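You operate a simulated robot arm through the tools that you are given. There is no shell and no other tool. Be economical: measure what you need, move in short steps, check, and stop when the job is done.

The job below is to be done with a simulated robot arm. You get a single attempt, and the scene is never put back.

JOB
Tip the muddy fill into the scrap tin, brush the well clean and set the stalk in it.
Fine: the mould goes back to its spot before brushing; the brush goes back in its block.

Only the result counts: the job must be done as asked and must still hold three seconds after the hand-in. Knocking over, shifting, dropping, spilling or breaking anything else fails it.

ROBOT AND FRAMES
A 7-joint arm with a two-finger parallel gripper on a trunk, on a base that drives. Base frame: it is fixed to the floor where the robot stands at the start and does not move with it; the origin is under the middle of the robot, x ahead of it, y to its left, z up. Lengths are in cm, angles in rad, forces in N, time in s.
With the tool pointing down near the work surface it reaches from about 10 to 68 cm from the robot's upright axis, wherever it stands. Its first joint turns from -2.007 to 2.007 rad. Payload 3.91 kg.
The TCP is the grasp point between the finger pads, 3 cm short of the fingertips. In the tool frame z runs along the fingers and y along their closing line. Largest opening 11 cm; finger width 2, thickness 1; the body of the gripper, 4.8 by 11.2 cm, starts 5.5 cm behind the TCP.
Orientation is that of the tool frame in the base frame, as [roll, pitch, yaw] about the fixed x, y, z axes, in that order (R = Rz(yaw) Ry(pitch) Rx(roll)). With the fingers straight down and closing along the base's y, the tool's x points along the base's -x, its y along +y and its z along -z.

CONTROLS
- The arm moves only by the tool jog_arm. Its argument "increments" is text: rows parted by semicolons, each of 7 numbers parted by spaces: the shift along the base's x, y, z in cm, then the turn, a rotation vector about the base's x, y, z in rad, then the finger opening in cm, from 0 to 11. In form: x y z ax ay az grip; .... A call has 1 to 12 rows; each row is the pose to reach, as a shift and turn from the pose commanded when the call began. Each row takes 0.2 s and may step no farther than 5 cm and 0.15 rad from the row before; otherwise, or with a gripper value out of range, the whole call is refused. Where a pose cannot be reached the arm comes as near as it can. A force on the tool above 40 N (or 10 N above the force at the start of the call, whichever is more), or a blocked arm, ends the call early, and 0.2 s more pass. Each finger travels about 10.8 cm/s and halts on what it meets, pressing with about 39 N; the grip force reading is that of the motor and also rises with nothing between the fingers. The clock runs only during rows and for 0.2 s after the last one: add rows that repeat a pose to give the fingers time. The reply holds the time, the measured pose of the TCP, the force on the tool along the base axes, the opening and the grip force, in the units named above and with some noise, with the torque about the TCP (base axes, N m) and any sound that the robot's microphone picked up.
- Cameras (640 x 400 px; columns grow to the right, rows downward): "scene" is now at [0.75, 14.39, 174.56]; the picture's right is [-0.13, -0.99, 0.00], its down [-0.85, 0.11, -0.52] and it looks along [0.52, -0.07, -0.85] (base axes); focal length 267 px, centre (320, 200). "wrist" rides on the gripper at [7.2, 1.7, -10.3] in the tool frame; the picture's right is [-0.23, 0.97, 0.00], its down [-0.76, -0.18, -0.62] and it looks along [-0.61, -0.14, 0.78] (tool axes); focal length 222 px, centre (320, 200).
- snapshot(camera): a new picture of that camera. No time passes.
- slide_trunk(by): slides the trunk up (or, below 0, down) by that many cm; the arm and the scene camera ride with it, the base frame stays. It gives what a move gives, with no picture.
- base_move(legs): drives the robot by 1 to 6 legs, each [ahead, turn to the left] in cm and rad, along the robot's own axes; the way and the turn of a leg run together, so that a leg with both is an arc; at most 150 cm and 3.142 rad a leg. The arm and the cameras ride along, it lands a little off, and it stops where it bumps. It gives what a move gives.
- pan_tilt(pan, tilt): turns the head with the scene camera to pan (to the left, within 2.705 rad either way) and tilt (down, from -0.506 to 1.204), counted from straight ahead of the robot. It gives what a move gives.
- probe_pixels(camera, pixels): for up to 12 pixels [column, row] of the newest picture of that camera ("zoom" is the newest enlarged one), the place [x, y, z] in the base frame of the surface seen there, good to about 0.2 cm. No time passes.
- zoom(camera, box): a new picture of the part [left, top, right, bottom] of that camera's present view, enlarged. No time passes.
- finish_job(): hands the job in; it is judged then, once.

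Work in short steps. Measure before you move; look again where a grasp or a placing could have gone wrong, and mend it. You have 80 turns and 68 pictures in all, those below and enlarged ones among them. Open the gripper and draw the arm clear of the work before you hand the job in, unless the task says otherwise; then end with one line.

The tools are called after "Request:" as a command line: name --argument value ..., lists and objects as JSON in quotes. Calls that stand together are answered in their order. jog_arm: Moves the arm, as the interface text tells. Its arguments: {"type":"object","properties":{"increments":{"type":"string"}},"required":["increments"]} The other tools are called the same way: slide_trunk (by) slides the trunk up or down; base_move (legs) drives the base; pan_tilt (pan, tilt) turns the head that bears the scene camera; snapshot (camera) takes a picture; probe_pixels (camera, pixels) gives the place of the surface under pixels of a picture; zoom (camera, box) takes an enlarged picture of a part of a camera's view; finish_job () hands the job in.

At the start:

```text
time_s: 0.0
tcp_pos: [51.9, -16.21, 105.1]
ee_rot: [3.14, 0.001, 3.133]
force: [-0.4, -0.1, 0.7]
moment: [0.02, -0.02, -0.01]
opening: 11.0
finger_force: 0.1
trunk travel left (down, up): [-87.5, 11.5]
robot x, y, heading: [0.17, -0.14, 0.001]
head pan, tilt: [-0.129, 1.023]
```

scene: 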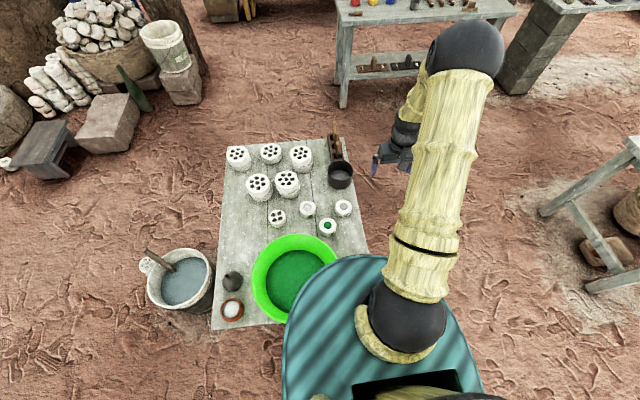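
wrist: 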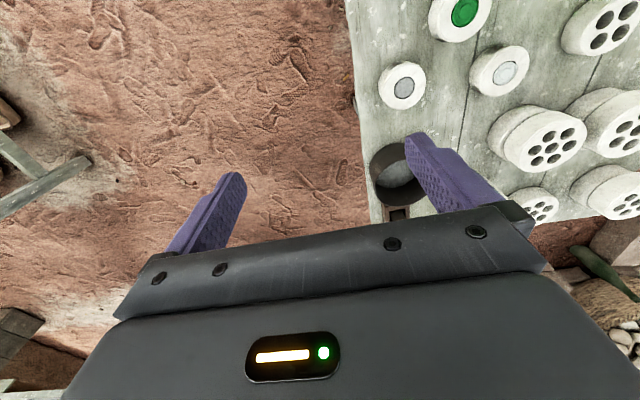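

The scene shows a low board with white moulds, a green basin, a dark tin near (340,175) and a brush block near (335,148). I zoom in on both to identify the parts.

Request:
zoom --camera "scene" --box '[210, 130, 370, 230]'

Request:
zoom --camera "scene" --box '[140, 220, 300, 320]'

Request:
zoom --camera "scene" --box '[290, 125, 370, 175]'

Request:
zoom --camera "scene" --box '[290, 190, 370, 240]'

```text
4.00 times, centred on (290, 180) of scene
```

zoom: 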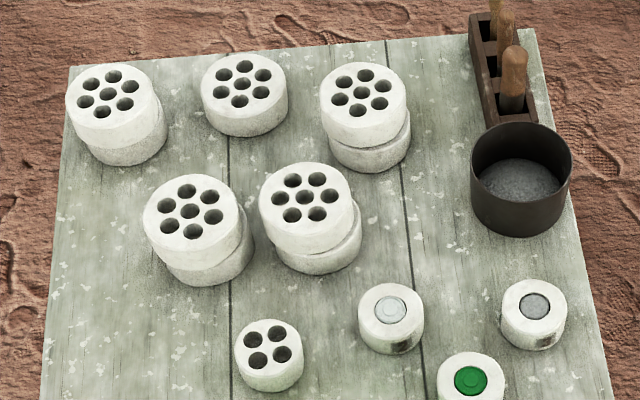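

```text
4.00 times, centred on (220, 270) of scene
```

zoom: 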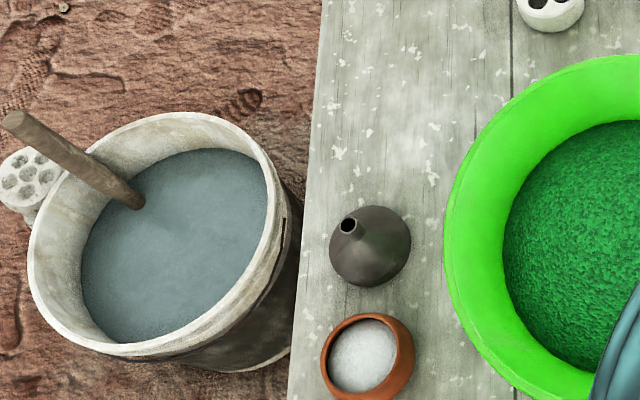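

```text
8.00 times, centred on (330, 150) of scene
```

zoom: 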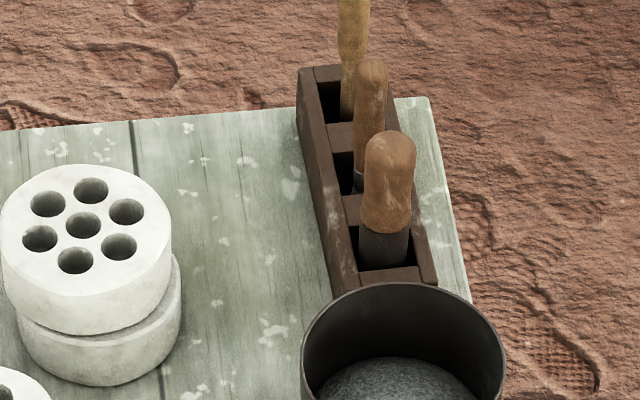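

```text
8.00 times, centred on (330, 215) of scene
```

zoom: 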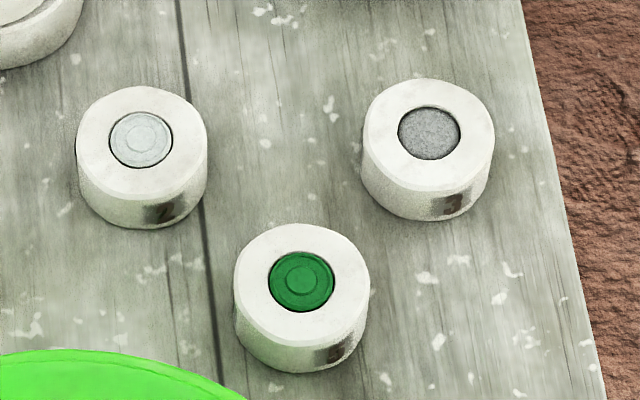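

The mould at (342,208), marked 3, holds a grey muddy fill. Next I look for the stalk, on the far benches and in the block.

Request:
zoom --camera "scene" --box '[330, 0, 530, 110]'

Request:
pan_tilt --pan -0.5 --tilt 0.6

Request:
snapshot --camera "scene"

```text
3.20 times, centred on (430, 55) of scene
```

zoom: 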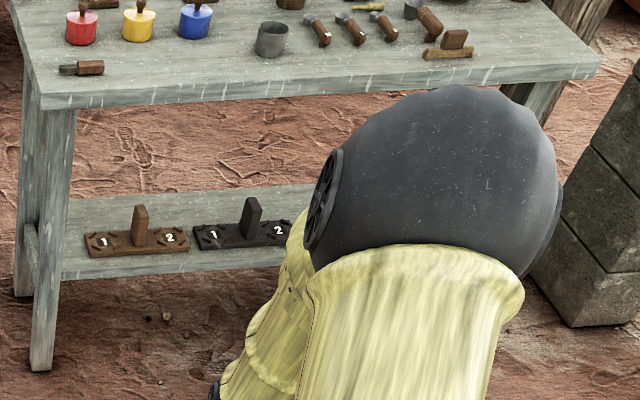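

```text
time_s: 0.9
tcp_pos: [51.88, -16.25, 105.11]
ee_rot: [3.142, 0.002, 3.134]
force: [-0.1, -0.8, 0.6]
moment: [-0.02, 0.03, 0.02]
opening: 11.02
finger_force: 0.1
trunk travel left (down, up): [-87.5, 11.5]
robot x, y, heading: [-0.26, -0.02, 0.003]
head pan, tilt: [-0.499, 0.6]
```

```text
60 pictures are left
```

scene: 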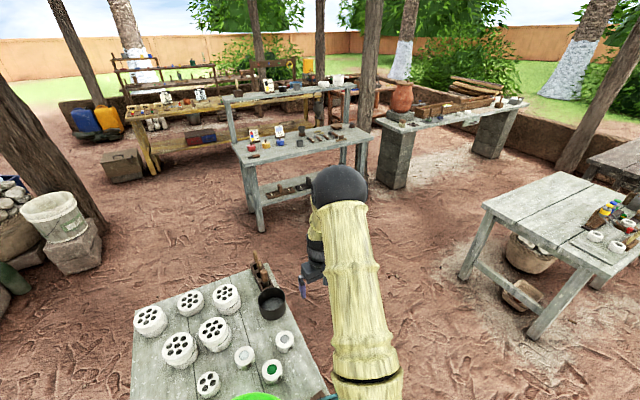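

The workshop is bigger than the first view showed. I zoom on the benches to find a stalk.

Request:
zoom --camera "scene" --box '[220, 80, 380, 180]'

Request:
zoom --camera "scene" --box '[480, 160, 640, 260]'

Request:
zoom --camera "scene" --box '[120, 40, 240, 115]'

Request:
zoom --camera "scene" --box '[230, 250, 310, 300]'

```text
4.00 times, centred on (300, 130) of scene
```

zoom: 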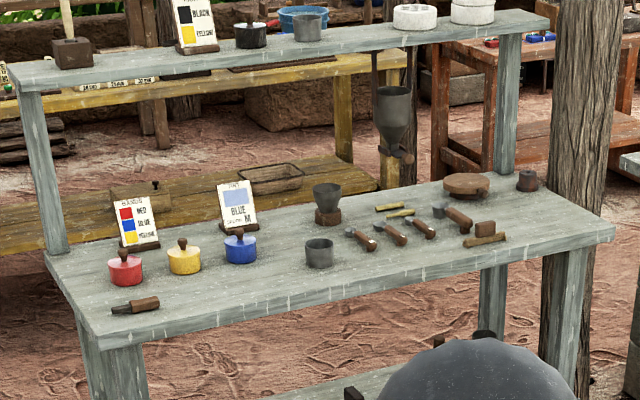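

```text
4.00 times, centred on (560, 210) of scene
```

zoom: 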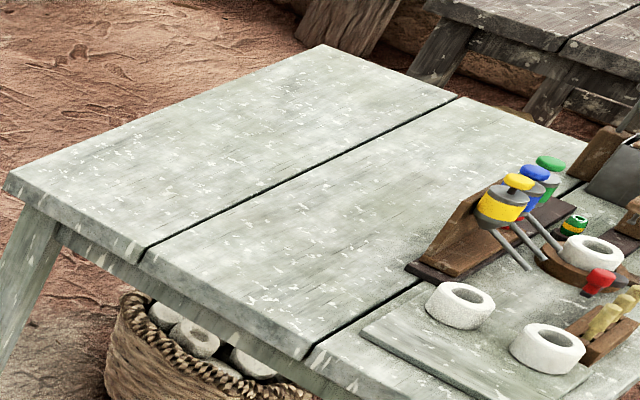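

```text
5.33 times, centred on (180, 78) of scene
```

zoom: 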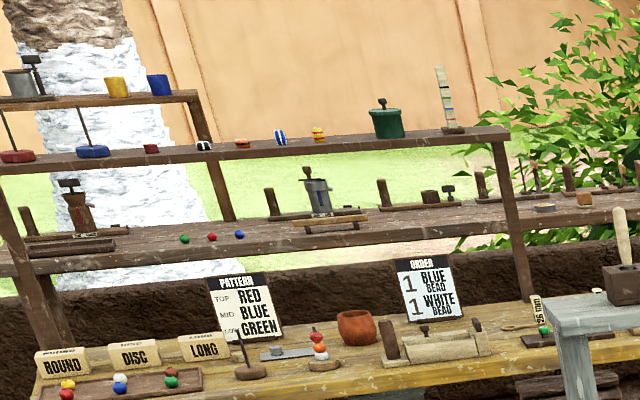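

```text
8.00 times, centred on (270, 275) of scene
```

zoom: 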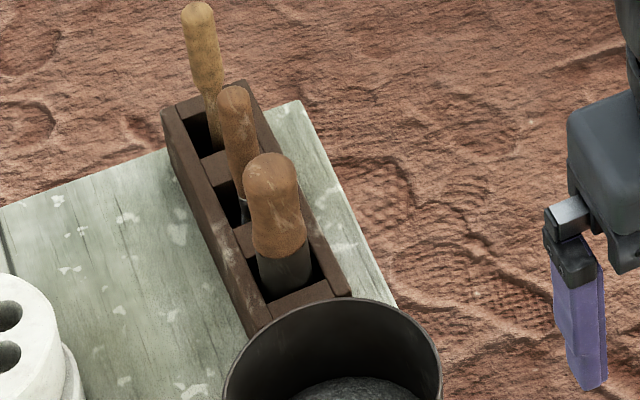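

This is a bead-making workshop, so the stalk would be a thin stick set in the mould well. I probe the key items: the board, block tools, tin and mould 3.

Request:
pan_tilt --pan 0.0 --tilt 0.95

Request:
snapshot --camera "scene"

```text
time_s: 1.8
tcp_pos: [51.97, -16.16, 105.17]
ee_rot: [-3.141, 0.0, 3.134]
force: [-0.7, -0.1, 0.3]
moment: [0.0, 0.01, -0.02]
opening: 10.99
finger_force: 0.0
trunk travel left (down, up): [-87.5, 11.5]
robot x, y, heading: [0.12, -0.1, -0.001]
head pan, tilt: [0.0, 0.949]
```

```text
55 pictures are left
```

scene: 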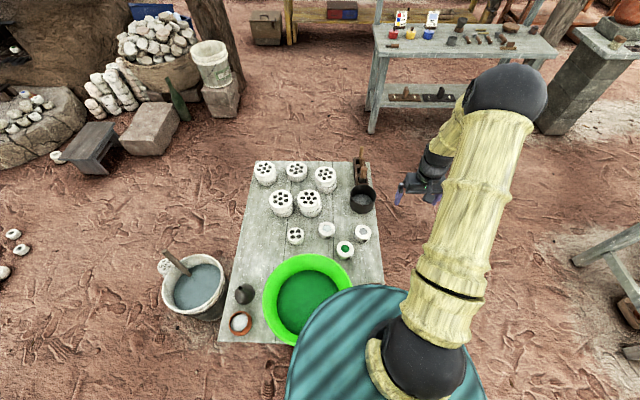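

Probing the table, mould, tin, block and basin.

Request:
probe_pixels --camera "scene" --pixels '[[260, 220], [363, 232], [327, 230], [345, 248], [362, 200], [347, 189], [355, 170], [296, 236], [375, 260], [326, 180], [311, 204], [330, 160]]'

Request:
zoom --camera "scene" --box '[328, 140, 408, 190]'

Request:
probe_pixels --camera "zoom" --pixels '[[250, 60], [258, 140], [276, 190], [280, 300], [380, 370], [190, 180], [215, 350]]'

```text
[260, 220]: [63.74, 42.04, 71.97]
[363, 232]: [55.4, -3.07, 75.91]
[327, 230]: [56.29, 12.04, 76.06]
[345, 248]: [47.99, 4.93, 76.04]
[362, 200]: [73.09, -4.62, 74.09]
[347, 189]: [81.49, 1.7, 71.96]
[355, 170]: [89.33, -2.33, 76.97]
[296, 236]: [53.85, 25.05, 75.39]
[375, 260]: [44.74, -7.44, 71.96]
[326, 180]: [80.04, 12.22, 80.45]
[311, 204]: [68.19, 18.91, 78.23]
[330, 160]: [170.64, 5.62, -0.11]
```

```text
8.00 times, centred on (368, 165) of scene
```

zoom: 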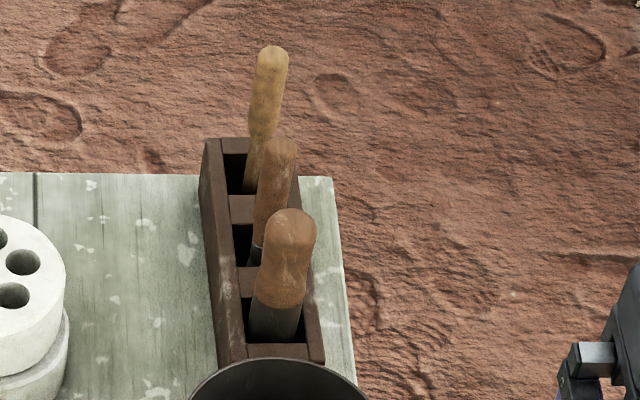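

```text
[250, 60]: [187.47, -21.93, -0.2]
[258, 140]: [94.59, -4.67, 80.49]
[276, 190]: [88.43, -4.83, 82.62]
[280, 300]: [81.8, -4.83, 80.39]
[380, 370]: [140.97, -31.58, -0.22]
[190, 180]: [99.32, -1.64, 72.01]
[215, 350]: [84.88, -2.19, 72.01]
```

The block's tools stand at x≈82–95, beyond reach from here, and the mould and tin are near y≈-4. A stance on the right side of the table would serve everything, so I check clearances.

Request:
probe_pixels --camera "scene" --pixels '[[580, 262], [636, 225], [625, 310], [372, 132], [225, 340], [384, 280], [540, 120], [560, 140], [430, 190], [370, 175], [384, 272], [250, 343]]'

Request:
pan_tilt --pan -1.2 --tilt 1.0

Request:
snapshot --camera "scene"

```text
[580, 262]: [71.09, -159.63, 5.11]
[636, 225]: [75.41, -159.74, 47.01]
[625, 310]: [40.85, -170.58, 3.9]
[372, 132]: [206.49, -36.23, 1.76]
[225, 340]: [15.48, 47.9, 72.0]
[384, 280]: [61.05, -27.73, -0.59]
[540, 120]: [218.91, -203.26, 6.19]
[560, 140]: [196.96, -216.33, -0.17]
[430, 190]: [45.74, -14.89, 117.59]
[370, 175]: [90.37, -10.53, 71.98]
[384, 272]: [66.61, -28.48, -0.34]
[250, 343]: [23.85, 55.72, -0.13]
```

```text
time_s: 3.2
tcp_pos: [51.88, -16.16, 105.17]
ee_rot: [3.141, -0.001, 3.134]
force: [0.3, 1.0, -0.5]
moment: [0.0, -0.02, 0.0]
opening: 11.01
finger_force: 0.1
trunk travel left (down, up): [-87.5, 11.5]
robot x, y, heading: [-0.12, 0.18, -0.004]
head pan, tilt: [-1.201, 1.0]
```

```text
53 pictures are left
```

scene: 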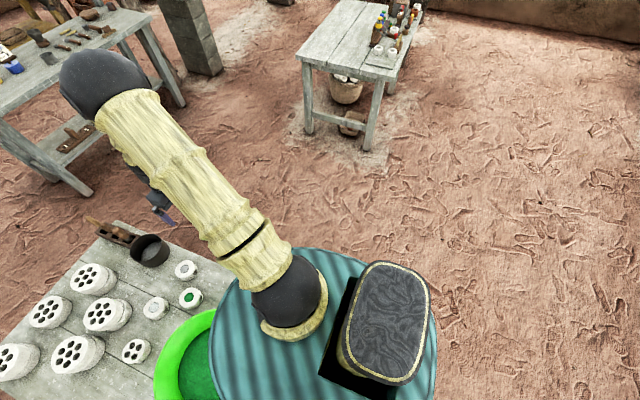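

I check how big the robot's own body is by probing the teal disc.

Request:
probe_pixels --camera "scene" --pixels '[[225, 300], [300, 255], [360, 262], [435, 330], [215, 390], [290, 360], [390, 300], [432, 390], [205, 330]]'

```text
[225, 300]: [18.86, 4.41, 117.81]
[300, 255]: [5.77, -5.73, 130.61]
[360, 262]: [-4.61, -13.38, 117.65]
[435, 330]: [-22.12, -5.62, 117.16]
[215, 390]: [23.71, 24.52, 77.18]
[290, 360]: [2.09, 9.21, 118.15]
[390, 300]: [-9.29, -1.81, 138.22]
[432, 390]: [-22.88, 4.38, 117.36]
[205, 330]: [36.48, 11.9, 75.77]
```

The body is about 23 cm in radius and overhangs the table, so I back off, go around to the right side (about x=73, y=-46), and face the table. The arm stays high.

Request:
base_move --legs '[[-30, 0], [0, -1.571], [46, 0], [0, 1.571], [103, 0], [0, 1.571]]'

Request:
pan_tilt --pan 0.0 --tilt 1.1

Request:
snapshot --camera "scene"

Request:
snapshot --camera "wrist"

```text
time_s: 30.6
tcp_pos: [87.38, 13.29, 105.19]
ee_rot: [-3.14, 0.0, -1.533]
force: [-0.1, -0.8, -0.9]
moment: [-0.02, -0.02, 0.0]
opening: 11.0
finger_force: 0.0
trunk travel left (down, up): [-87.5, 11.5]
robot x, y, heading: [73.48, -39.4, 1.613]
head pan, tilt: [-1.201, 1.0]
```

```text
time_s: 32.0
tcp_pos: [87.21, 13.26, 105.18]
ee_rot: [-3.141, 0.001, -1.533]
force: [0.6, 0.6, 0.6]
moment: [-0.03, 0.06, 0.01]
opening: 11.0
finger_force: 0.0
trunk travel left (down, up): [-87.5, 11.5]
robot x, y, heading: [73.45, -39.56, 1.613]
head pan, tilt: [0.0, 1.1]
```

```text
52 pictures are left
```

scene: 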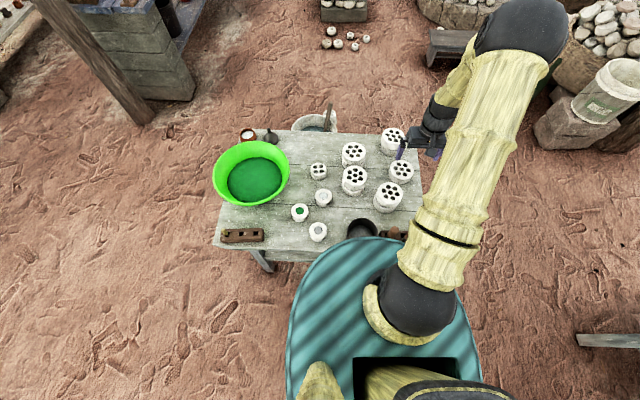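

```text
51 pictures are left
```

wrist: 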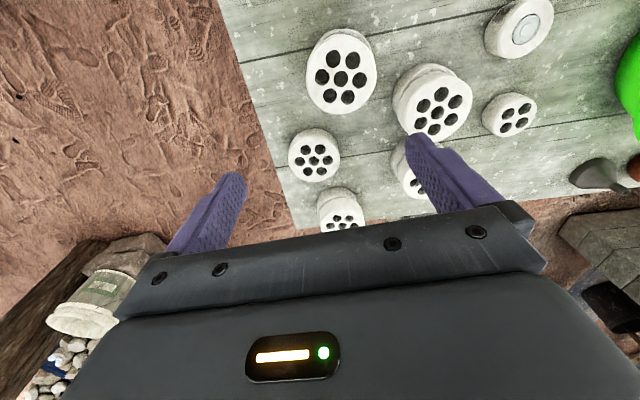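

A wooden rack at (242,235), previously hidden under the body, may hold the stalk. I zoom there and on the block area.

Request:
zoom --camera "scene" --box '[200, 200, 280, 250]'

Request:
probe_pixels --camera "zoom" --pixels '[[180, 270], [500, 270], [250, 275], [300, 275], [350, 275], [420, 275], [560, 250], [340, 310], [210, 290]]'

Request:
zoom --camera "scene" --box '[280, 190, 440, 290]'

```text
8.00 times, centred on (240, 225) of scene
```

zoom: 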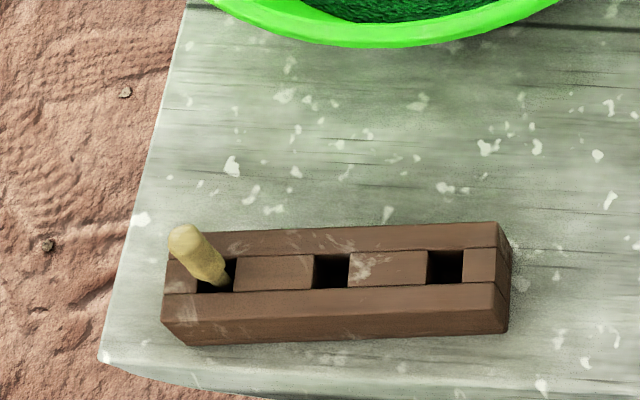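

```text
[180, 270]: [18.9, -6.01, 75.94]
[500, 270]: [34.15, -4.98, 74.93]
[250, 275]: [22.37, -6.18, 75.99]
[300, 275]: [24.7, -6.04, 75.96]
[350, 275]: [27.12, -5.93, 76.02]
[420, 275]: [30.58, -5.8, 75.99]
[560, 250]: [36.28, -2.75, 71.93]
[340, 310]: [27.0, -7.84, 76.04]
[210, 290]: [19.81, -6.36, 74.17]
```

```text
4.00 times, centred on (360, 240) of scene
```

zoom: 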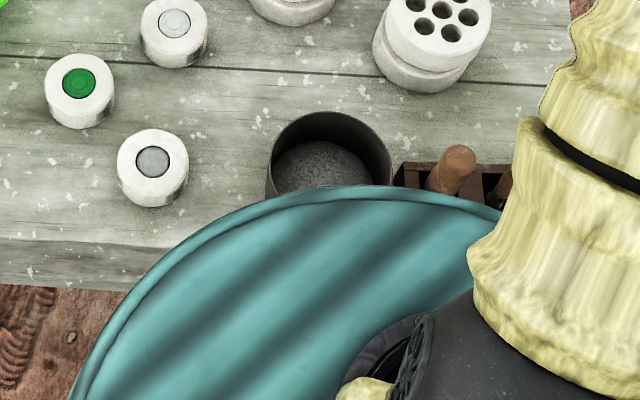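

The second rack holds a pale stalk at about (20,-6). I re-centre the robot to about (56,-48), so that rack, mould, tin and tool block are all in reach and the body hides less.

Request:
base_move --legs '[[-7, 0], [0, 1.529], [17, 0], [0, -1.571]]'

Request:
snapshot --camera "scene"

```text
time_s: 45.4
tcp_pos: [73.98, 5.02, 105.09]
ee_rot: [3.141, 0.002, -1.598]
force: [-0.1, 0.3, 1.0]
moment: [0.01, -0.03, -0.02]
opening: 11.02
finger_force: 0.1
trunk travel left (down, up): [-87.5, 11.5]
robot x, y, heading: [56.89, -46.2, 1.553]
head pan, tilt: [0.0, 1.1]
```

```text
48 pictures are left
```

scene: 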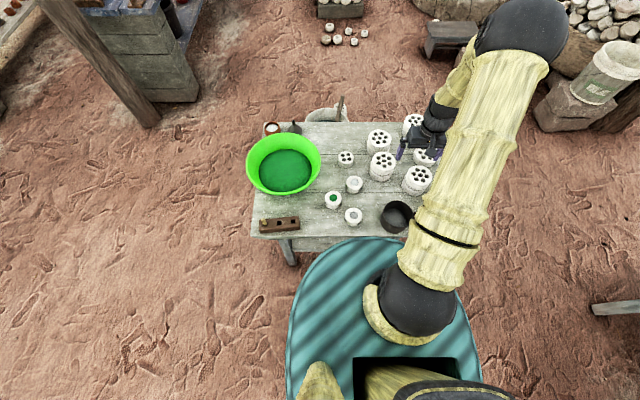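

I bring the wrist camera over the tool block to see which tool is the brush.

Request:
jog_arm --increments "3.5 -3 0 0 0 0 11; 7 -6 0 0 0 0 11; 10.5 -9 0 0 0 0 11; 13 -13 0 0 0 0 11; 13 -13 0 0 0 0 11"

Request:
snapshot --camera "wrist"

Request:
snapshot --camera "scene"

```text
time_s: 46.6
tcp_pos: [87.11, -7.92, 105.03]
ee_rot: [-3.141, 0.001, -1.597]
force: [0.6, -0.2, -0.1]
moment: [-0.03, -0.01, 0.0]
opening: 11.01
finger_force: 0.0
trunk travel left (down, up): [-87.5, 11.5]
robot x, y, heading: [56.99, -46.71, 1.551]
head pan, tilt: [0.0, 1.1]
```

```text
47 pictures are left
```

wrist: 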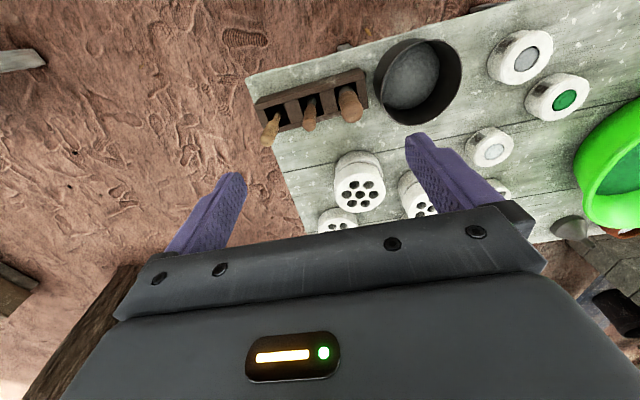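

```text
46 pictures are left
```

scene: 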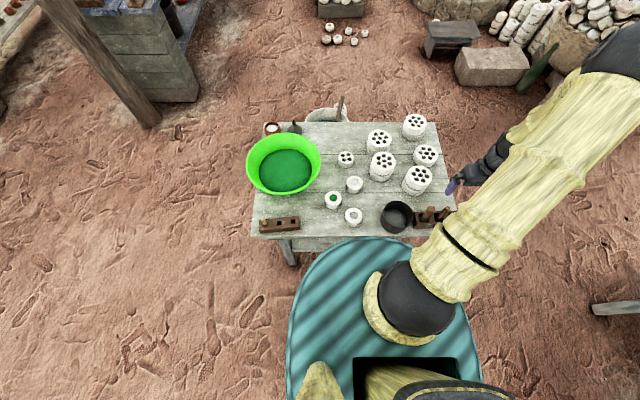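

The block is in the wrist view at (312,105). I zoom in and probe it.

Request:
zoom --camera "wrist" --box '[240, 60, 400, 160]'

Request:
probe_pixels --camera "zoom" --pixels '[[430, 190], [285, 220], [130, 280], [425, 115], [280, 145], [150, 200], [70, 160], [500, 60], [120, 240], [240, 180], [370, 140], [275, 180]]'

Request:
zoom --camera "scene" --box '[390, 190, 470, 240]'

```text
4.00 times, centred on (320, 110) of wrist
```

zoom: 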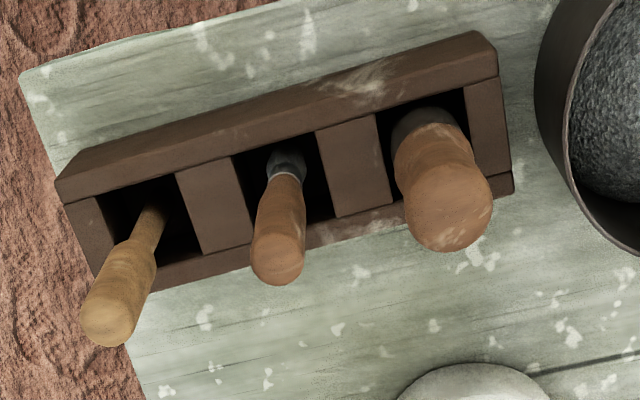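

```text
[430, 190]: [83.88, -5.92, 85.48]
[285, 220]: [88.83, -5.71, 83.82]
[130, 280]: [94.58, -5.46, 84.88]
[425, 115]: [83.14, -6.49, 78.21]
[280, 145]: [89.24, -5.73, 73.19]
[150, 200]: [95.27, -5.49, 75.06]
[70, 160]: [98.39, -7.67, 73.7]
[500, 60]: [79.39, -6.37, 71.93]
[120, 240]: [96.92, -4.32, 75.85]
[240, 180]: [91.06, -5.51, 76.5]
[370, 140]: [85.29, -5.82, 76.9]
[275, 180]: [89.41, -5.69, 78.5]
```

```text
8.00 times, centred on (430, 215) of scene
```

zoom: 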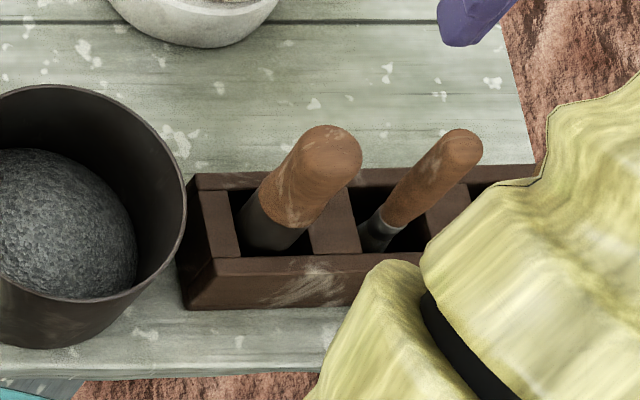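

I zoom closer on the middle tool and the big tool to tell bristles from metal.

Request:
zoom --camera "wrist" --box '[290, 85, 330, 110]'

Request:
zoom --camera "wrist" --box '[330, 80, 370, 105]'

Request:
zoom --camera "wrist" --box '[256, 105, 296, 130]'

```text
16.00 times, centred on (310, 98) of wrist
```

zoom: 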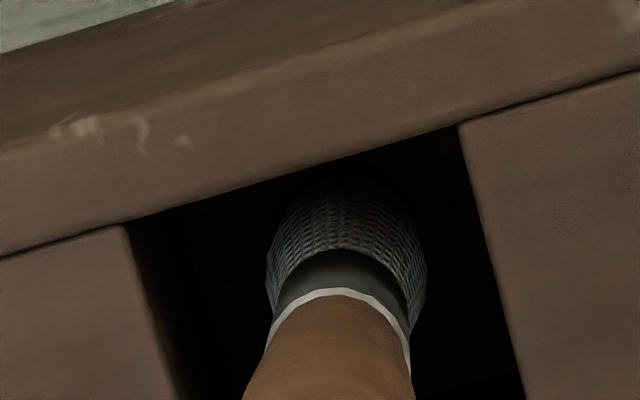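

```text
16.00 times, centred on (350, 92) of wrist
```

zoom: 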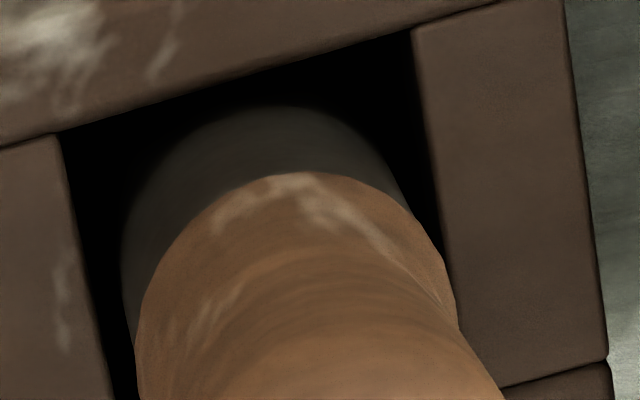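

```text
16.00 times, centred on (276, 118) of wrist
```

zoom: 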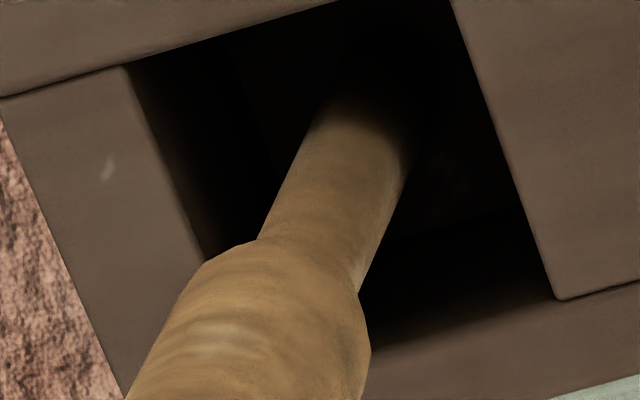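

The middle tool at (89,-5.7) has a ferrule and a woven bristle head, so it is the brush. Tipping needs the fingers level and pointing away, which needs more stand-off, so I back away 14 cm and test the tilt in free air.

Request:
base_move --legs '[[-14, 0]]'

Request:
jog_arm --increments "-4 2.5 0 0 0 0 11; -8 5 0 0 0 0 11; -12 8 0 0 0 0 11; -14 11 0 0 0 0 11; -14 14 0 0 0 0 11; -14 14 0 0.15 0 0 11; -14 14 0 0.3 0 0 11; -14 14 0 0.45 0 0 11; -14 14 0 0.6 0 0 11; -14 14 0 0.75 0 0 11; -14 14 0 0.9 0 0 11; -14 14 0 1.05 0 0 11"

```text
time_s: 48.1
tcp_pos: [86.86, -22.2, 105.2]
ee_rot: [-3.141, 0.002, -1.599]
force: [0.6, 0.2, -0.2]
moment: [0.02, 0.01, 0.05]
opening: 11.01
finger_force: 0.0
trunk travel left (down, up): [-87.5, 11.5]
robot x, y, heading: [56.71, -60.65, 1.548]
head pan, tilt: [0.0, 1.1]
```

```text
time_s: 50.7
tcp_pos: [72.74, -8.03, 105.21]
ee_rot: [3.091, 1.051, -1.629]
force: [0.3, -0.4, -1.2]
moment: [0.02, -0.05, 0.01]
opening: 10.96
finger_force: 0.0
trunk travel left (down, up): [-87.5, 11.5]
robot x, y, heading: [56.64, -60.26, 1.552]
head pan, tilt: [0.0, 1.1]
```

The tilt of 1.05 rad was reached exactly. I continue tilting to see how far it goes.

Request:
jog_arm --increments "0 0 0 0.15 0 0 11; 0 0 0 0.3 0 0 11; 0 0 0 0.45 0 0 11; 0 0 0 0.6 0 0 11; 0 0 0 0.75 0 0 11; 0 0 0 0.9 0 0 11; 0 0 0 1.05 0 0 11; 0 0 0 1.2 0 0 11; 0 0 0 1.35 0 0 11"

Request:
snapshot --camera "scene"

```text
time_s: 52.7
tcp_pos: [72.81, -7.94, 105.16]
ee_rot: [0.023, 0.739, 1.607]
force: [0.5, 0.3, 0.1]
moment: [-0.01, -0.02, 0.0]
opening: 11.0
finger_force: 0.1
trunk travel left (down, up): [-87.5, 11.5]
robot x, y, heading: [57.03, -60.22, 1.549]
head pan, tilt: [0.0, 1.1]
```

```text
40 pictures are left
```

scene: 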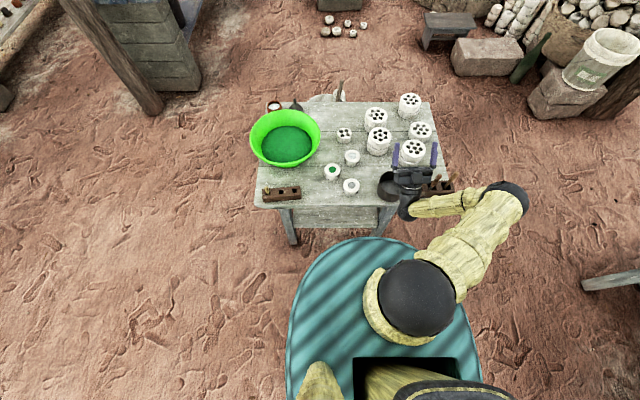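

The full 2.4 rad tilt is reachable, so I can tip without re-gripping. Now I measure mould 3 at (351,187) and the tin in detail.

Request:
zoom --camera "scene" --box '[330, 165, 410, 215]'

Request:
probe_pixels --camera "zoom" --pixels '[[168, 164], [110, 164], [230, 164], [168, 125], [168, 206], [168, 150], [168, 178], [150, 164], [390, 130], [480, 130], [440, 70], [430, 120]]'

```text
8.00 times, centred on (370, 190) of scene
```

zoom: 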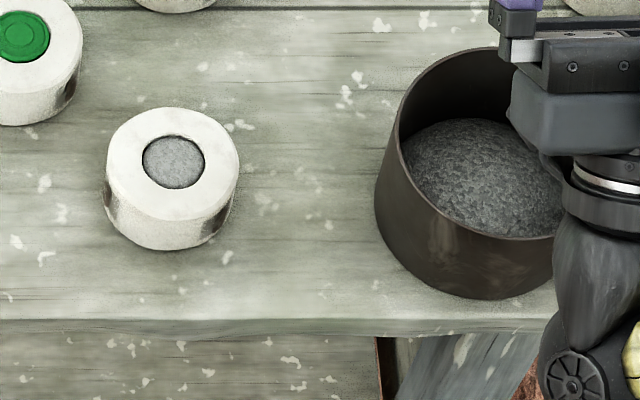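

```text
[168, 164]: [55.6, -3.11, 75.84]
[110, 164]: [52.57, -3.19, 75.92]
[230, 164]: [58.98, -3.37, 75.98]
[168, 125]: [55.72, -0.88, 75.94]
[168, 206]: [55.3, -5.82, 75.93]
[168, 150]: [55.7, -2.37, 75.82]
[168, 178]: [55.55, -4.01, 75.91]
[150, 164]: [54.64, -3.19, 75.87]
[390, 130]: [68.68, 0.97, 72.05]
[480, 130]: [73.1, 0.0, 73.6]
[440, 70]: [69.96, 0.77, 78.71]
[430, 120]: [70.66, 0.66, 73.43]
```

Mould 3 is centred at (55.75,-3.2), top z 76, radius about 3.3. I untilt and move over it.

Request:
jog_arm --increments "-1.5 0.4 0 -0.15 0 0 11; -3 0.8 0 -0.3 0 0 11; -4.5 1.2 0 -0.45 0 0 11; -6 1.6 0 -0.6 0 0 11; -7.5 2 0 -0.75 0 0 11; -9 2.4 0 -0.9 0 0 11; -10.5 2.8 0 -1.05 0 0 11; -12 3.2 0 -1.2 0 0 11; -13.5 3.6 0 -1.35 0 0 11; -15 4 0 -1.5 0 0 11; -16.5 4.5 0 -1.65 0 0 11; -17 4.8 0 -1.8 0 0 11"

Request:
jog_arm --increments "0 0 0 -0.15 0 0 11; 0 0 0 -0.3 0 0 11; 0 0 0 -0.45 0 0 11; 0 0 0 -0.6 0 0 11; 0 0 -5 -0.6 0 0 11; 0 0 -10 -0.6 0 0 11; 0 0 -15 -0.6 0 0 11; 0 0 -15 -0.6 0 0 11"

Request:
snapshot --camera "wrist"

Request:
snapshot --camera "scene"

```text
time_s: 55.3
tcp_pos: [55.93, -3.39, 105.08]
ee_rot: [3.122, 0.599, -1.607]
force: [0.1, -0.2, -0.9]
moment: [-0.02, 0.01, -0.02]
opening: 11.01
finger_force: 0.1
trunk travel left (down, up): [-87.5, 11.5]
robot x, y, heading: [56.66, -60.28, 1.553]
head pan, tilt: [0.0, 1.1]
```

```text
time_s: 57.1
tcp_pos: [55.76, -3.38, 90.15]
ee_rot: [-3.14, 0.001, -1.598]
force: [0.2, 0.2, 0.1]
moment: [0.0, 0.02, 0.0]
opening: 11.03
finger_force: 0.0
trunk travel left (down, up): [-87.5, 11.5]
robot x, y, heading: [56.71, -60.65, 1.548]
head pan, tilt: [0.0, 1.1]
```

```text
38 pictures are left
```

wrist: 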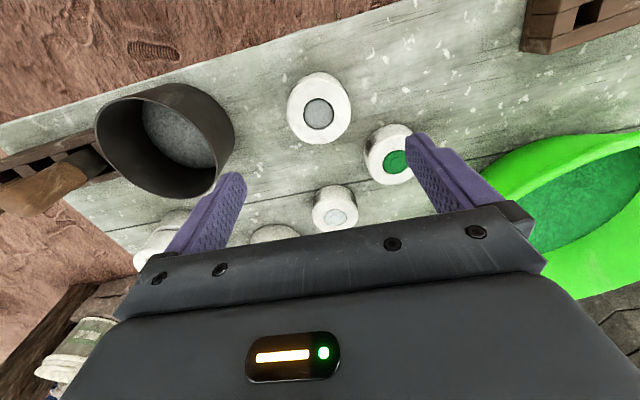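

```text
37 pictures are left
```

scene: 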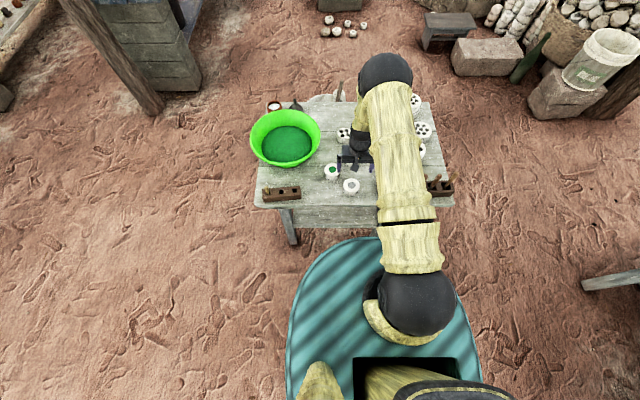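

I probe the mould and tin from the wrist view for exact centres.

Request:
probe_pixels --camera "wrist" --pixels '[[290, 110], [347, 105], [318, 85], [320, 138], [319, 112], [98, 130], [185, 86], [232, 125], [180, 140], [160, 97], [188, 198], [140, 183]]'

```text
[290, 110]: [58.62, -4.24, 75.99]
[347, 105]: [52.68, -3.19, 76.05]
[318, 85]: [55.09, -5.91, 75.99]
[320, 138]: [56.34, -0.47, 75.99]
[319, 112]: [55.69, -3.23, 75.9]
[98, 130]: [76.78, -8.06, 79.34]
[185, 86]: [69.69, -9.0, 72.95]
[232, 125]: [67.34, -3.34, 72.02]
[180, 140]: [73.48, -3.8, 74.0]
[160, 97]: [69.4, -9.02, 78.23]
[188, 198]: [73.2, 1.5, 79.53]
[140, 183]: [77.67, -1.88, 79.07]
```

Mould centre (55.7,-3.2) confirmed; tin centre about (72.8,-4.1), rim z 79.4, radius 5.3. I descend over the mould and grip it.

Request:
jog_arm --increments "0 0 -5 0 0 0 11; 0 0 -10 0 0 0 11; 0 0 -14.5 0 0 0 11; 0 0 -14.5 0 0 0 11; 0 0 -14.5 0 0 0 8; 0 0 -14.5 0 0 0 6; 0 0 -14.5 0 0 0 6; 0 0 -14.5 0 0 0 5.5"

```text
time_s: 58.9
tcp_pos: [55.89, -3.13, 75.71]
ee_rot: [3.141, 0.001, -1.599]
force: [0.0, 0.1, 0.9]
moment: [0.02, 0.04, 0.02]
opening: 6.9
finger_force: 38.5
trunk travel left (down, up): [-87.5, 11.5]
robot x, y, heading: [56.32, -60.33, 1.548]
head pan, tilt: [0.0, 1.1]
```

The grip holds (6.9 cm), but tipping from a straight-down grasp would pour over the palm. I release the mould, rise, tilt the tool 0.9 rad and re-grasp obliquely, so a later wrist roll can pour clear of the hand.

Request:
jog_arm --increments "0 0 0 0 0 0 9; 0 0 0 0 0 0 11; 0 0 0 0 0 0 11; 0 0 5 0 0 0 11; 0 0 10 0 0 0 11; 0 0 12 0.15 0 0 11; 0 0 12 0.3 0 0 11; 0 0 12 0.45 0 0 11; 0 0 12 0.6 0 0 11; 0 0 12 0.75 0 0 11; 0 0 12 0.9 0 0 11; 0 0 12 0.9 0 0 11"

Request:
snapshot --camera "wrist"

```text
time_s: 61.5
tcp_pos: [55.92, -3.24, 87.69]
ee_rot: [3.105, 0.9, -1.615]
force: [0.0, 0.4, -0.6]
moment: [0.0, 0.01, -0.01]
opening: 11.0
finger_force: 0.1
trunk travel left (down, up): [-87.5, 11.5]
robot x, y, heading: [56.88, -60.83, 1.547]
head pan, tilt: [0.0, 1.1]
```

```text
36 pictures are left
```

wrist: 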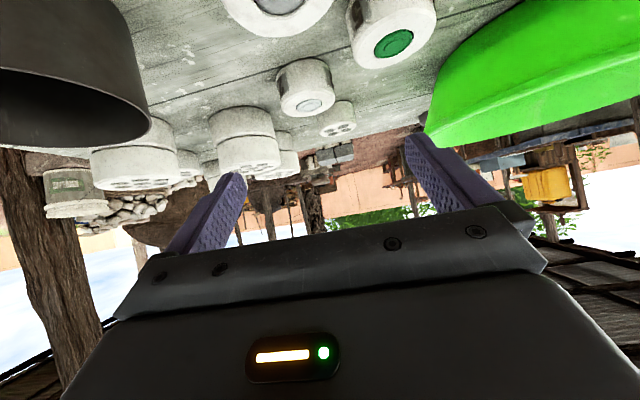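

The view is as expected. I lower vertically to z≈75.1 and grip.

Request:
jog_arm --increments "0 -0.2 -5 0 0 0 11; 0 -0.2 -10 0 0 0 11; 0 -0.2 -12.4 0 0 0 11; 0 -0.2 -12.4 0 0 0 11; 0 -0.2 -12.4 0 0 0 8; 0 -0.2 -12.4 0 0 0 6; 0 -0.2 -12.4 0 0 0 5.5; 0 -0.2 -12.4 0 0 0 5.5"

```text
time_s: 63.3
tcp_pos: [55.84, -3.54, 75.26]
ee_rot: [3.107, 0.898, -1.616]
force: [-0.2, -0.5, 0.0]
moment: [0.01, -0.04, 0.01]
opening: 6.9
finger_force: 39.1
trunk travel left (down, up): [-87.5, 11.5]
robot x, y, heading: [56.53, -60.59, 1.548]
head pan, tilt: [0.0, 1.1]
```

Gripped. I lift and carry the mould level over the tin.

Request:
jog_arm --increments "0 0 3 0 0 0 5.5; 0 0 7 0 0 0 5.5; 0 0 11 0 0 0 5.5; 1 0 13.5 0 0 0 5.5; 5 -0.1 13.5 0 0 0 5.5; 9 -0.2 13.5 0 0 0 5.5; 13 -0.3 13.5 0 0 0 5.5; 16 -0.5 13.5 0 0 0 5.5; 17 -0.5 13.5 0 0 0 5.5; 17 -0.5 13.5 0 0 0 5.5"

Request:
zoom --camera "scene" --box '[320, 130, 480, 230]'

```text
time_s: 65.5
tcp_pos: [73.17, -4.04, 88.81]
ee_rot: [3.108, 0.898, -1.614]
force: [0.3, 0.9, -0.3]
moment: [0.03, -0.04, 0.03]
opening: 5.5
finger_force: 0.1
trunk travel left (down, up): [-87.5, 11.5]
robot x, y, heading: [56.54, -60.22, 1.548]
head pan, tilt: [0.0, 1.1]
```

```text
4.00 times, centred on (400, 180) of scene
```

zoom: 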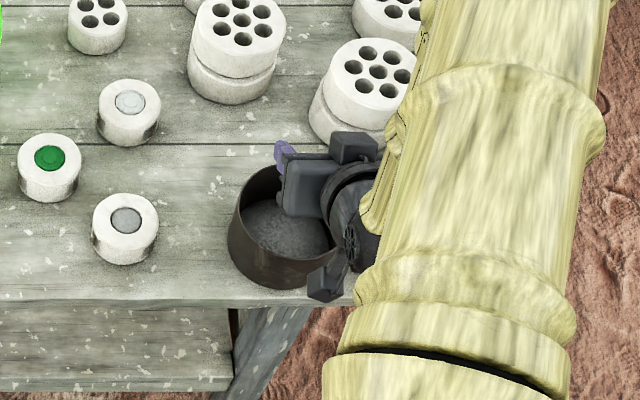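

The mould slipped out: opening 5.5, no force, and it still stands at about (351,187). I check its pose.

Request:
zoom --camera "scene" --box '[330, 170, 370, 195]'

Request:
probe_pixels --camera "zoom" --pixels '[[220, 150], [460, 250], [325, 270], [230, 270], [330, 165], [330, 380], [445, 270], [335, 355], [215, 380], [420, 400]]'

```text
16.00 times, centred on (350, 182) of scene
```

zoom: 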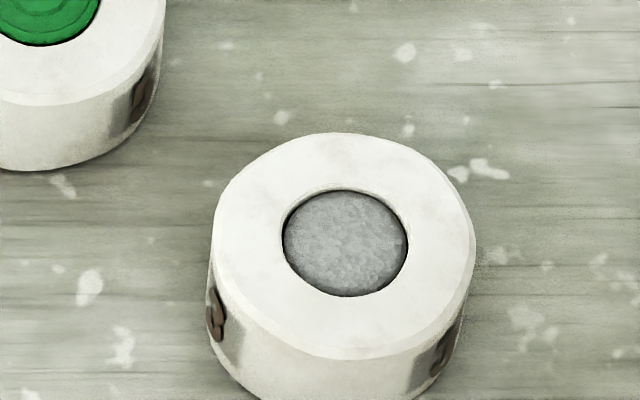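

```text
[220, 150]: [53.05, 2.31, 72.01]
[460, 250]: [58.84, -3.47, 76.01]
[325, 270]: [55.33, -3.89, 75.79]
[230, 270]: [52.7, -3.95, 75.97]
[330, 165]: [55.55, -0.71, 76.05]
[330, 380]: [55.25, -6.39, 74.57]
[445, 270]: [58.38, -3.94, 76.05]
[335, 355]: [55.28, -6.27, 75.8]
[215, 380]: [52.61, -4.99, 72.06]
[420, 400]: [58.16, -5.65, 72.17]
```

The mould did not move. The oblique pads only caught its top band, so I go back with a flatter tool (θ=1.1), grip lower and then lift very slowly.

Request:
jog_arm --increments "-4 0 0 0 0 0 9; -8 0 0 0 0 0 11; -12 0 0 0 0 0 11; -15 0 0 0 0 0 11; -17.05 -0.2 0 0.1 0 0 11; -17.05 -0.2 0 0.2 0 0 11; -17.05 -0.2 -4 0.2 0 0 11; -17.05 -0.2 -8 0.2 0 0 11; -17.05 -0.2 -11 0.2 0 0 11; -17.05 -0.2 -11 0.2 0 0 11"

Request:
zoom --camera "scene" --box '[310, 150, 390, 200]'

```text
time_s: 67.7
tcp_pos: [55.75, -4.12, 77.56]
ee_rot: [3.088, 1.1, -1.632]
force: [1.2, -0.8, -0.8]
moment: [-0.02, 0.0, 0.01]
opening: 11.02
finger_force: 0.0
trunk travel left (down, up): [-87.5, 11.5]
robot x, y, heading: [56.52, -60.55, 1.553]
head pan, tilt: [0.0, 1.1]
```

```text
8.00 times, centred on (350, 175) of scene
```

zoom: 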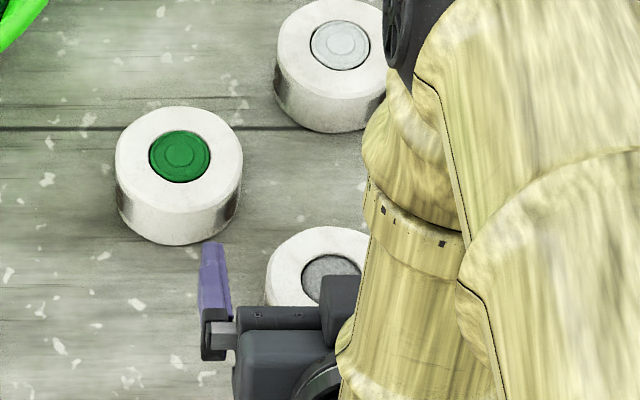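

The fingers straddle the mould and are clear of the green one. I descend 3 cm, grip, and lift just 1 cm slowly as a check.

Request:
jog_arm --increments "0 0 -1.5 0 0 0 11; 0 0 -3 0 0 0 11; 0 0 -3 0 0 0 11; 0 0 -3 0 0 0 8; 0 0 -3 0 0 0 6; 0 0 -3 0 0 0 5; 0 0 -3 0 0 0 5; 0 0 -2.8 0 0 0 5; 0 0 -2.6 0 0 0 5; 0 0 -2.3 0 0 0 5; 0 0 -2 0 0 0 5"

```text
time_s: 70.1
tcp_pos: [55.69, -4.2, 75.77]
ee_rot: [3.087, 1.099, -1.633]
force: [0.0, 0.3, -2.7]
moment: [-0.03, -0.01, 0.01]
opening: 6.91
finger_force: 38.9
trunk travel left (down, up): [-87.5, 11.5]
robot x, y, heading: [56.77, -60.59, 1.549]
head pan, tilt: [0.0, 1.1]
```

Grip holds with a −2.7 N load, so the mould is lifted. I raise it gently further.

Request:
jog_arm --increments "0 0 0.7 0 0 0 5; 0 0 1.6 0 0 0 5; 0 0 2.8 0 0 0 5; 0 0 4.2 0 0 0 5; 0 0 5.7 0 0 0 5; 0 0 7.2 0 0 0 5; 0 0 8.7 0 0 0 5; 0 0 10.2 0 0 0 5; 0 0 11.7 0 0 0 5; 0 0 12.8 0 0 0 5; 0 0 13.3 0 0 0 5; 0 0 13.3 0 0 0 5"

```text
time_s: 72.7
tcp_pos: [55.84, -4.06, 89.03]
ee_rot: [3.086, 1.098, -1.632]
force: [0.7, -0.2, -1.8]
moment: [-0.01, -0.01, 0.03]
opening: 6.94
finger_force: 38.8
trunk travel left (down, up): [-87.5, 11.5]
robot x, y, heading: [56.58, -60.0, 1.547]
head pan, tilt: [0.0, 1.1]
```

Now I carry it slowly over the tin.

Request:
jog_arm --increments "0.7 0 0 0 0 0 5; 2 0 0 0 0 0 5; 3.8 0 0 0 0 0 5; 5.6 0 0 0 0 0 5; 7.4 0.1 0 0 0 0 5; 9.2 0.1 0 0 0 0 5; 11 0.1 0 0 0 0 5; 12.8 0.2 0 0 0 0 5; 14.6 0.2 0 0 0 0 5; 16 0.3 0 0 0 0 5; 17 0.3 0 0 0 0 5; 17 0.3 0 0 0 0 5"

Request:
zoom --camera "scene" --box '[320, 130, 480, 230]'

```text
time_s: 75.3
tcp_pos: [72.88, -3.85, 89.14]
ee_rot: [3.087, 1.101, -1.632]
force: [0.5, 0.5, -1.1]
moment: [0.01, -0.02, -0.03]
opening: 6.94
finger_force: 39.5
trunk travel left (down, up): [-87.5, 11.5]
robot x, y, heading: [56.3, -60.57, 1.552]
head pan, tilt: [0.0, 1.1]
```

```text
4.00 times, centred on (400, 180) of scene
```

zoom: 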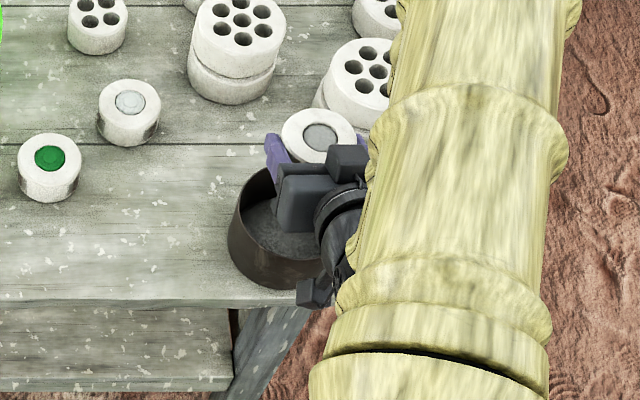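

The mould is level over the tin with its fill visible at (320,135). I start the roll about the tool axis and check halfway.

Request:
jog_arm --increments "0 0 0 0 -0.133 0.0678 5; 0 0 0 0 -0.266 0.1356 5; 0 0 0 0 -0.399 0.2034 5; 0 0 0 0 -0.532 0.2712 5; 0 0 0 0 -0.665 0.339 5; 0 0 0 0 -0.798 0.4068 5; 0 0 0 0 -0.931 0.4746 5; 0 0 0 0 -0.931 0.4746 5"

```text
time_s: 77.1
tcp_pos: [72.87, -3.69, 88.97]
ee_rot: [-2.111, 0.487, -0.272]
force: [0.1, 0.1, -1.4]
moment: [-0.02, 0.01, -0.04]
opening: 6.9
finger_force: 38.9
trunk travel left (down, up): [-87.5, 11.5]
robot x, y, heading: [56.51, -60.47, 1.549]
head pan, tilt: [0.0, 1.1]
```

Roll tracks exactly. I continue rolling another 1.8 rad.

Request:
jog_arm --increments "0 0 0 0 -0.133 0.0678 5; 0 0 0 0 -0.266 0.1356 5; 0 0 0 0 -0.399 0.2034 5; 0 0 0 0 -0.532 0.2712 5; 0 0 0 0 -0.665 0.339 5; 0 0 0 0 -0.798 0.4068 5; 0 0 0 0 -0.931 0.4746 5; 0 0 0 0 -1.064 0.5424 5; 0 0 0 0 -1.197 0.6102 5; 0 0 0 0 -1.33 0.678 5; 0 0 0 0 -1.463 0.7458 5; 0 0 0 0 -1.596 0.8136 5"

Request:
zoom --camera "scene" --box '[320, 130, 480, 230]'

```text
time_s: 79.7
tcp_pos: [72.87, -3.74, 89.04]
ee_rot: [-2.576, -1.0, 0.924]
force: [0.3, 0.0, -2.7]
moment: [-0.03, 0.0, 0.04]
opening: 6.86
finger_force: 39.7
trunk travel left (down, up): [-87.5, 11.5]
robot x, y, heading: [56.5, -60.7, 1.552]
head pan, tilt: [0.0, 1.1]
```

```text
4.00 times, centred on (400, 180) of scene
```

zoom: 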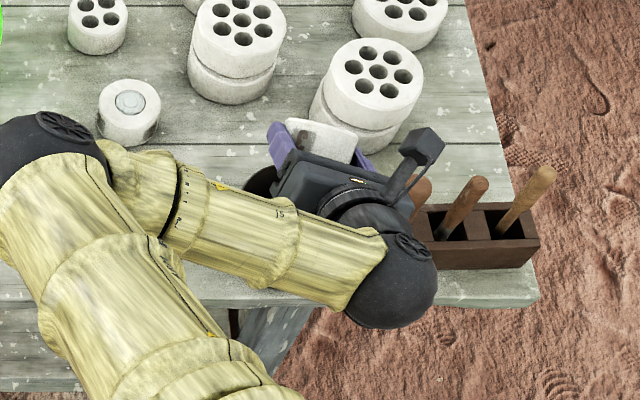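

The mould is mostly inverted and the arm is clear of the handles. I pitch the fingers up by 0.6 rad to complete the pour and hold.

Request:
jog_arm --increments "0 0 0 0.1 0 0 5; 0 0 0 0.2 0 0 5; 0 0 0 0.3 0 0 5; 0 0 0 0.4 0 0 5; 0 0 0 0.5 0 0 5; 0 0 0 0.6 0 0 5; 0 0 0 0.6 0 0 5; 0 0 0 0.6 0 0 5"

Request:
zoom --camera "scene" --box '[320, 130, 480, 230]'

```text
time_s: 81.2
tcp_pos: [70.22, 1.33, 95.33]
ee_rot: [-0.966, -1.099, -0.559]
force: [-0.2, -0.2, -3.1]
moment: [-0.05, 0.02, 0.04]
opening: 6.93
finger_force: 38.6
trunk travel left (down, up): [-87.5, 11.5]
robot x, y, heading: [56.81, -60.41, 1.546]
head pan, tilt: [0.0, 1.1]
stopped in row 7: the arm was blocked; the commanded pose is now the measured one
```

```text
4.00 times, centred on (400, 180) of scene
```

zoom: 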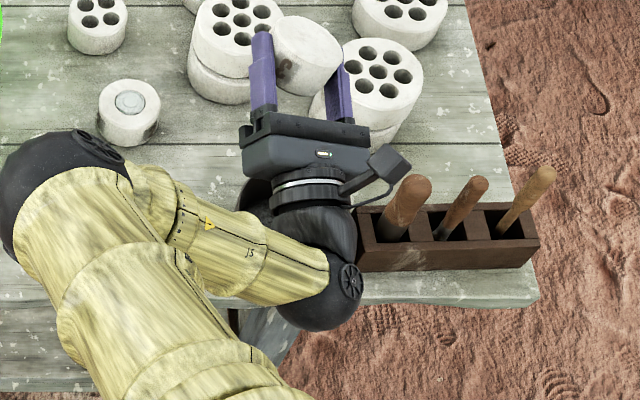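

The arm hit a limit and drifted to (70.2,1.3,95.3), so the mouth is off the tin. I check the mould and the table underneath before moving.

Request:
snapshot --camera "wrist"

Request:
zoom --camera "scene" --box '[355, 130, 435, 180]'

```text
29 pictures are left
```

wrist: 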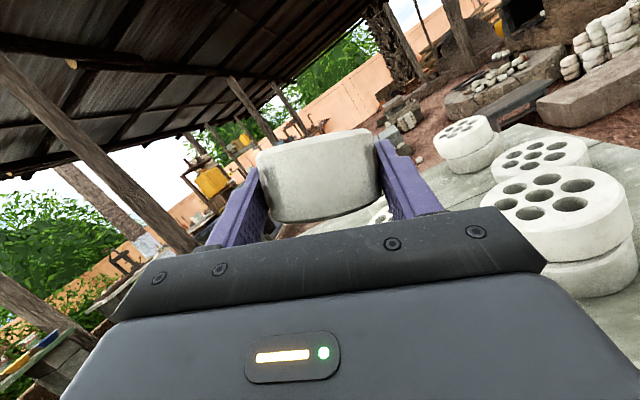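

```text
8.00 times, centred on (395, 155) of scene
```

zoom: 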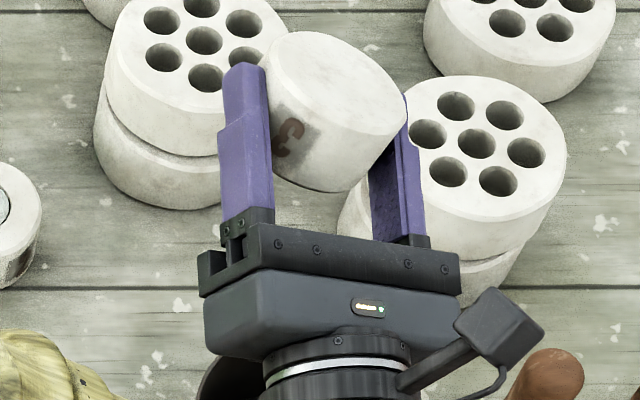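

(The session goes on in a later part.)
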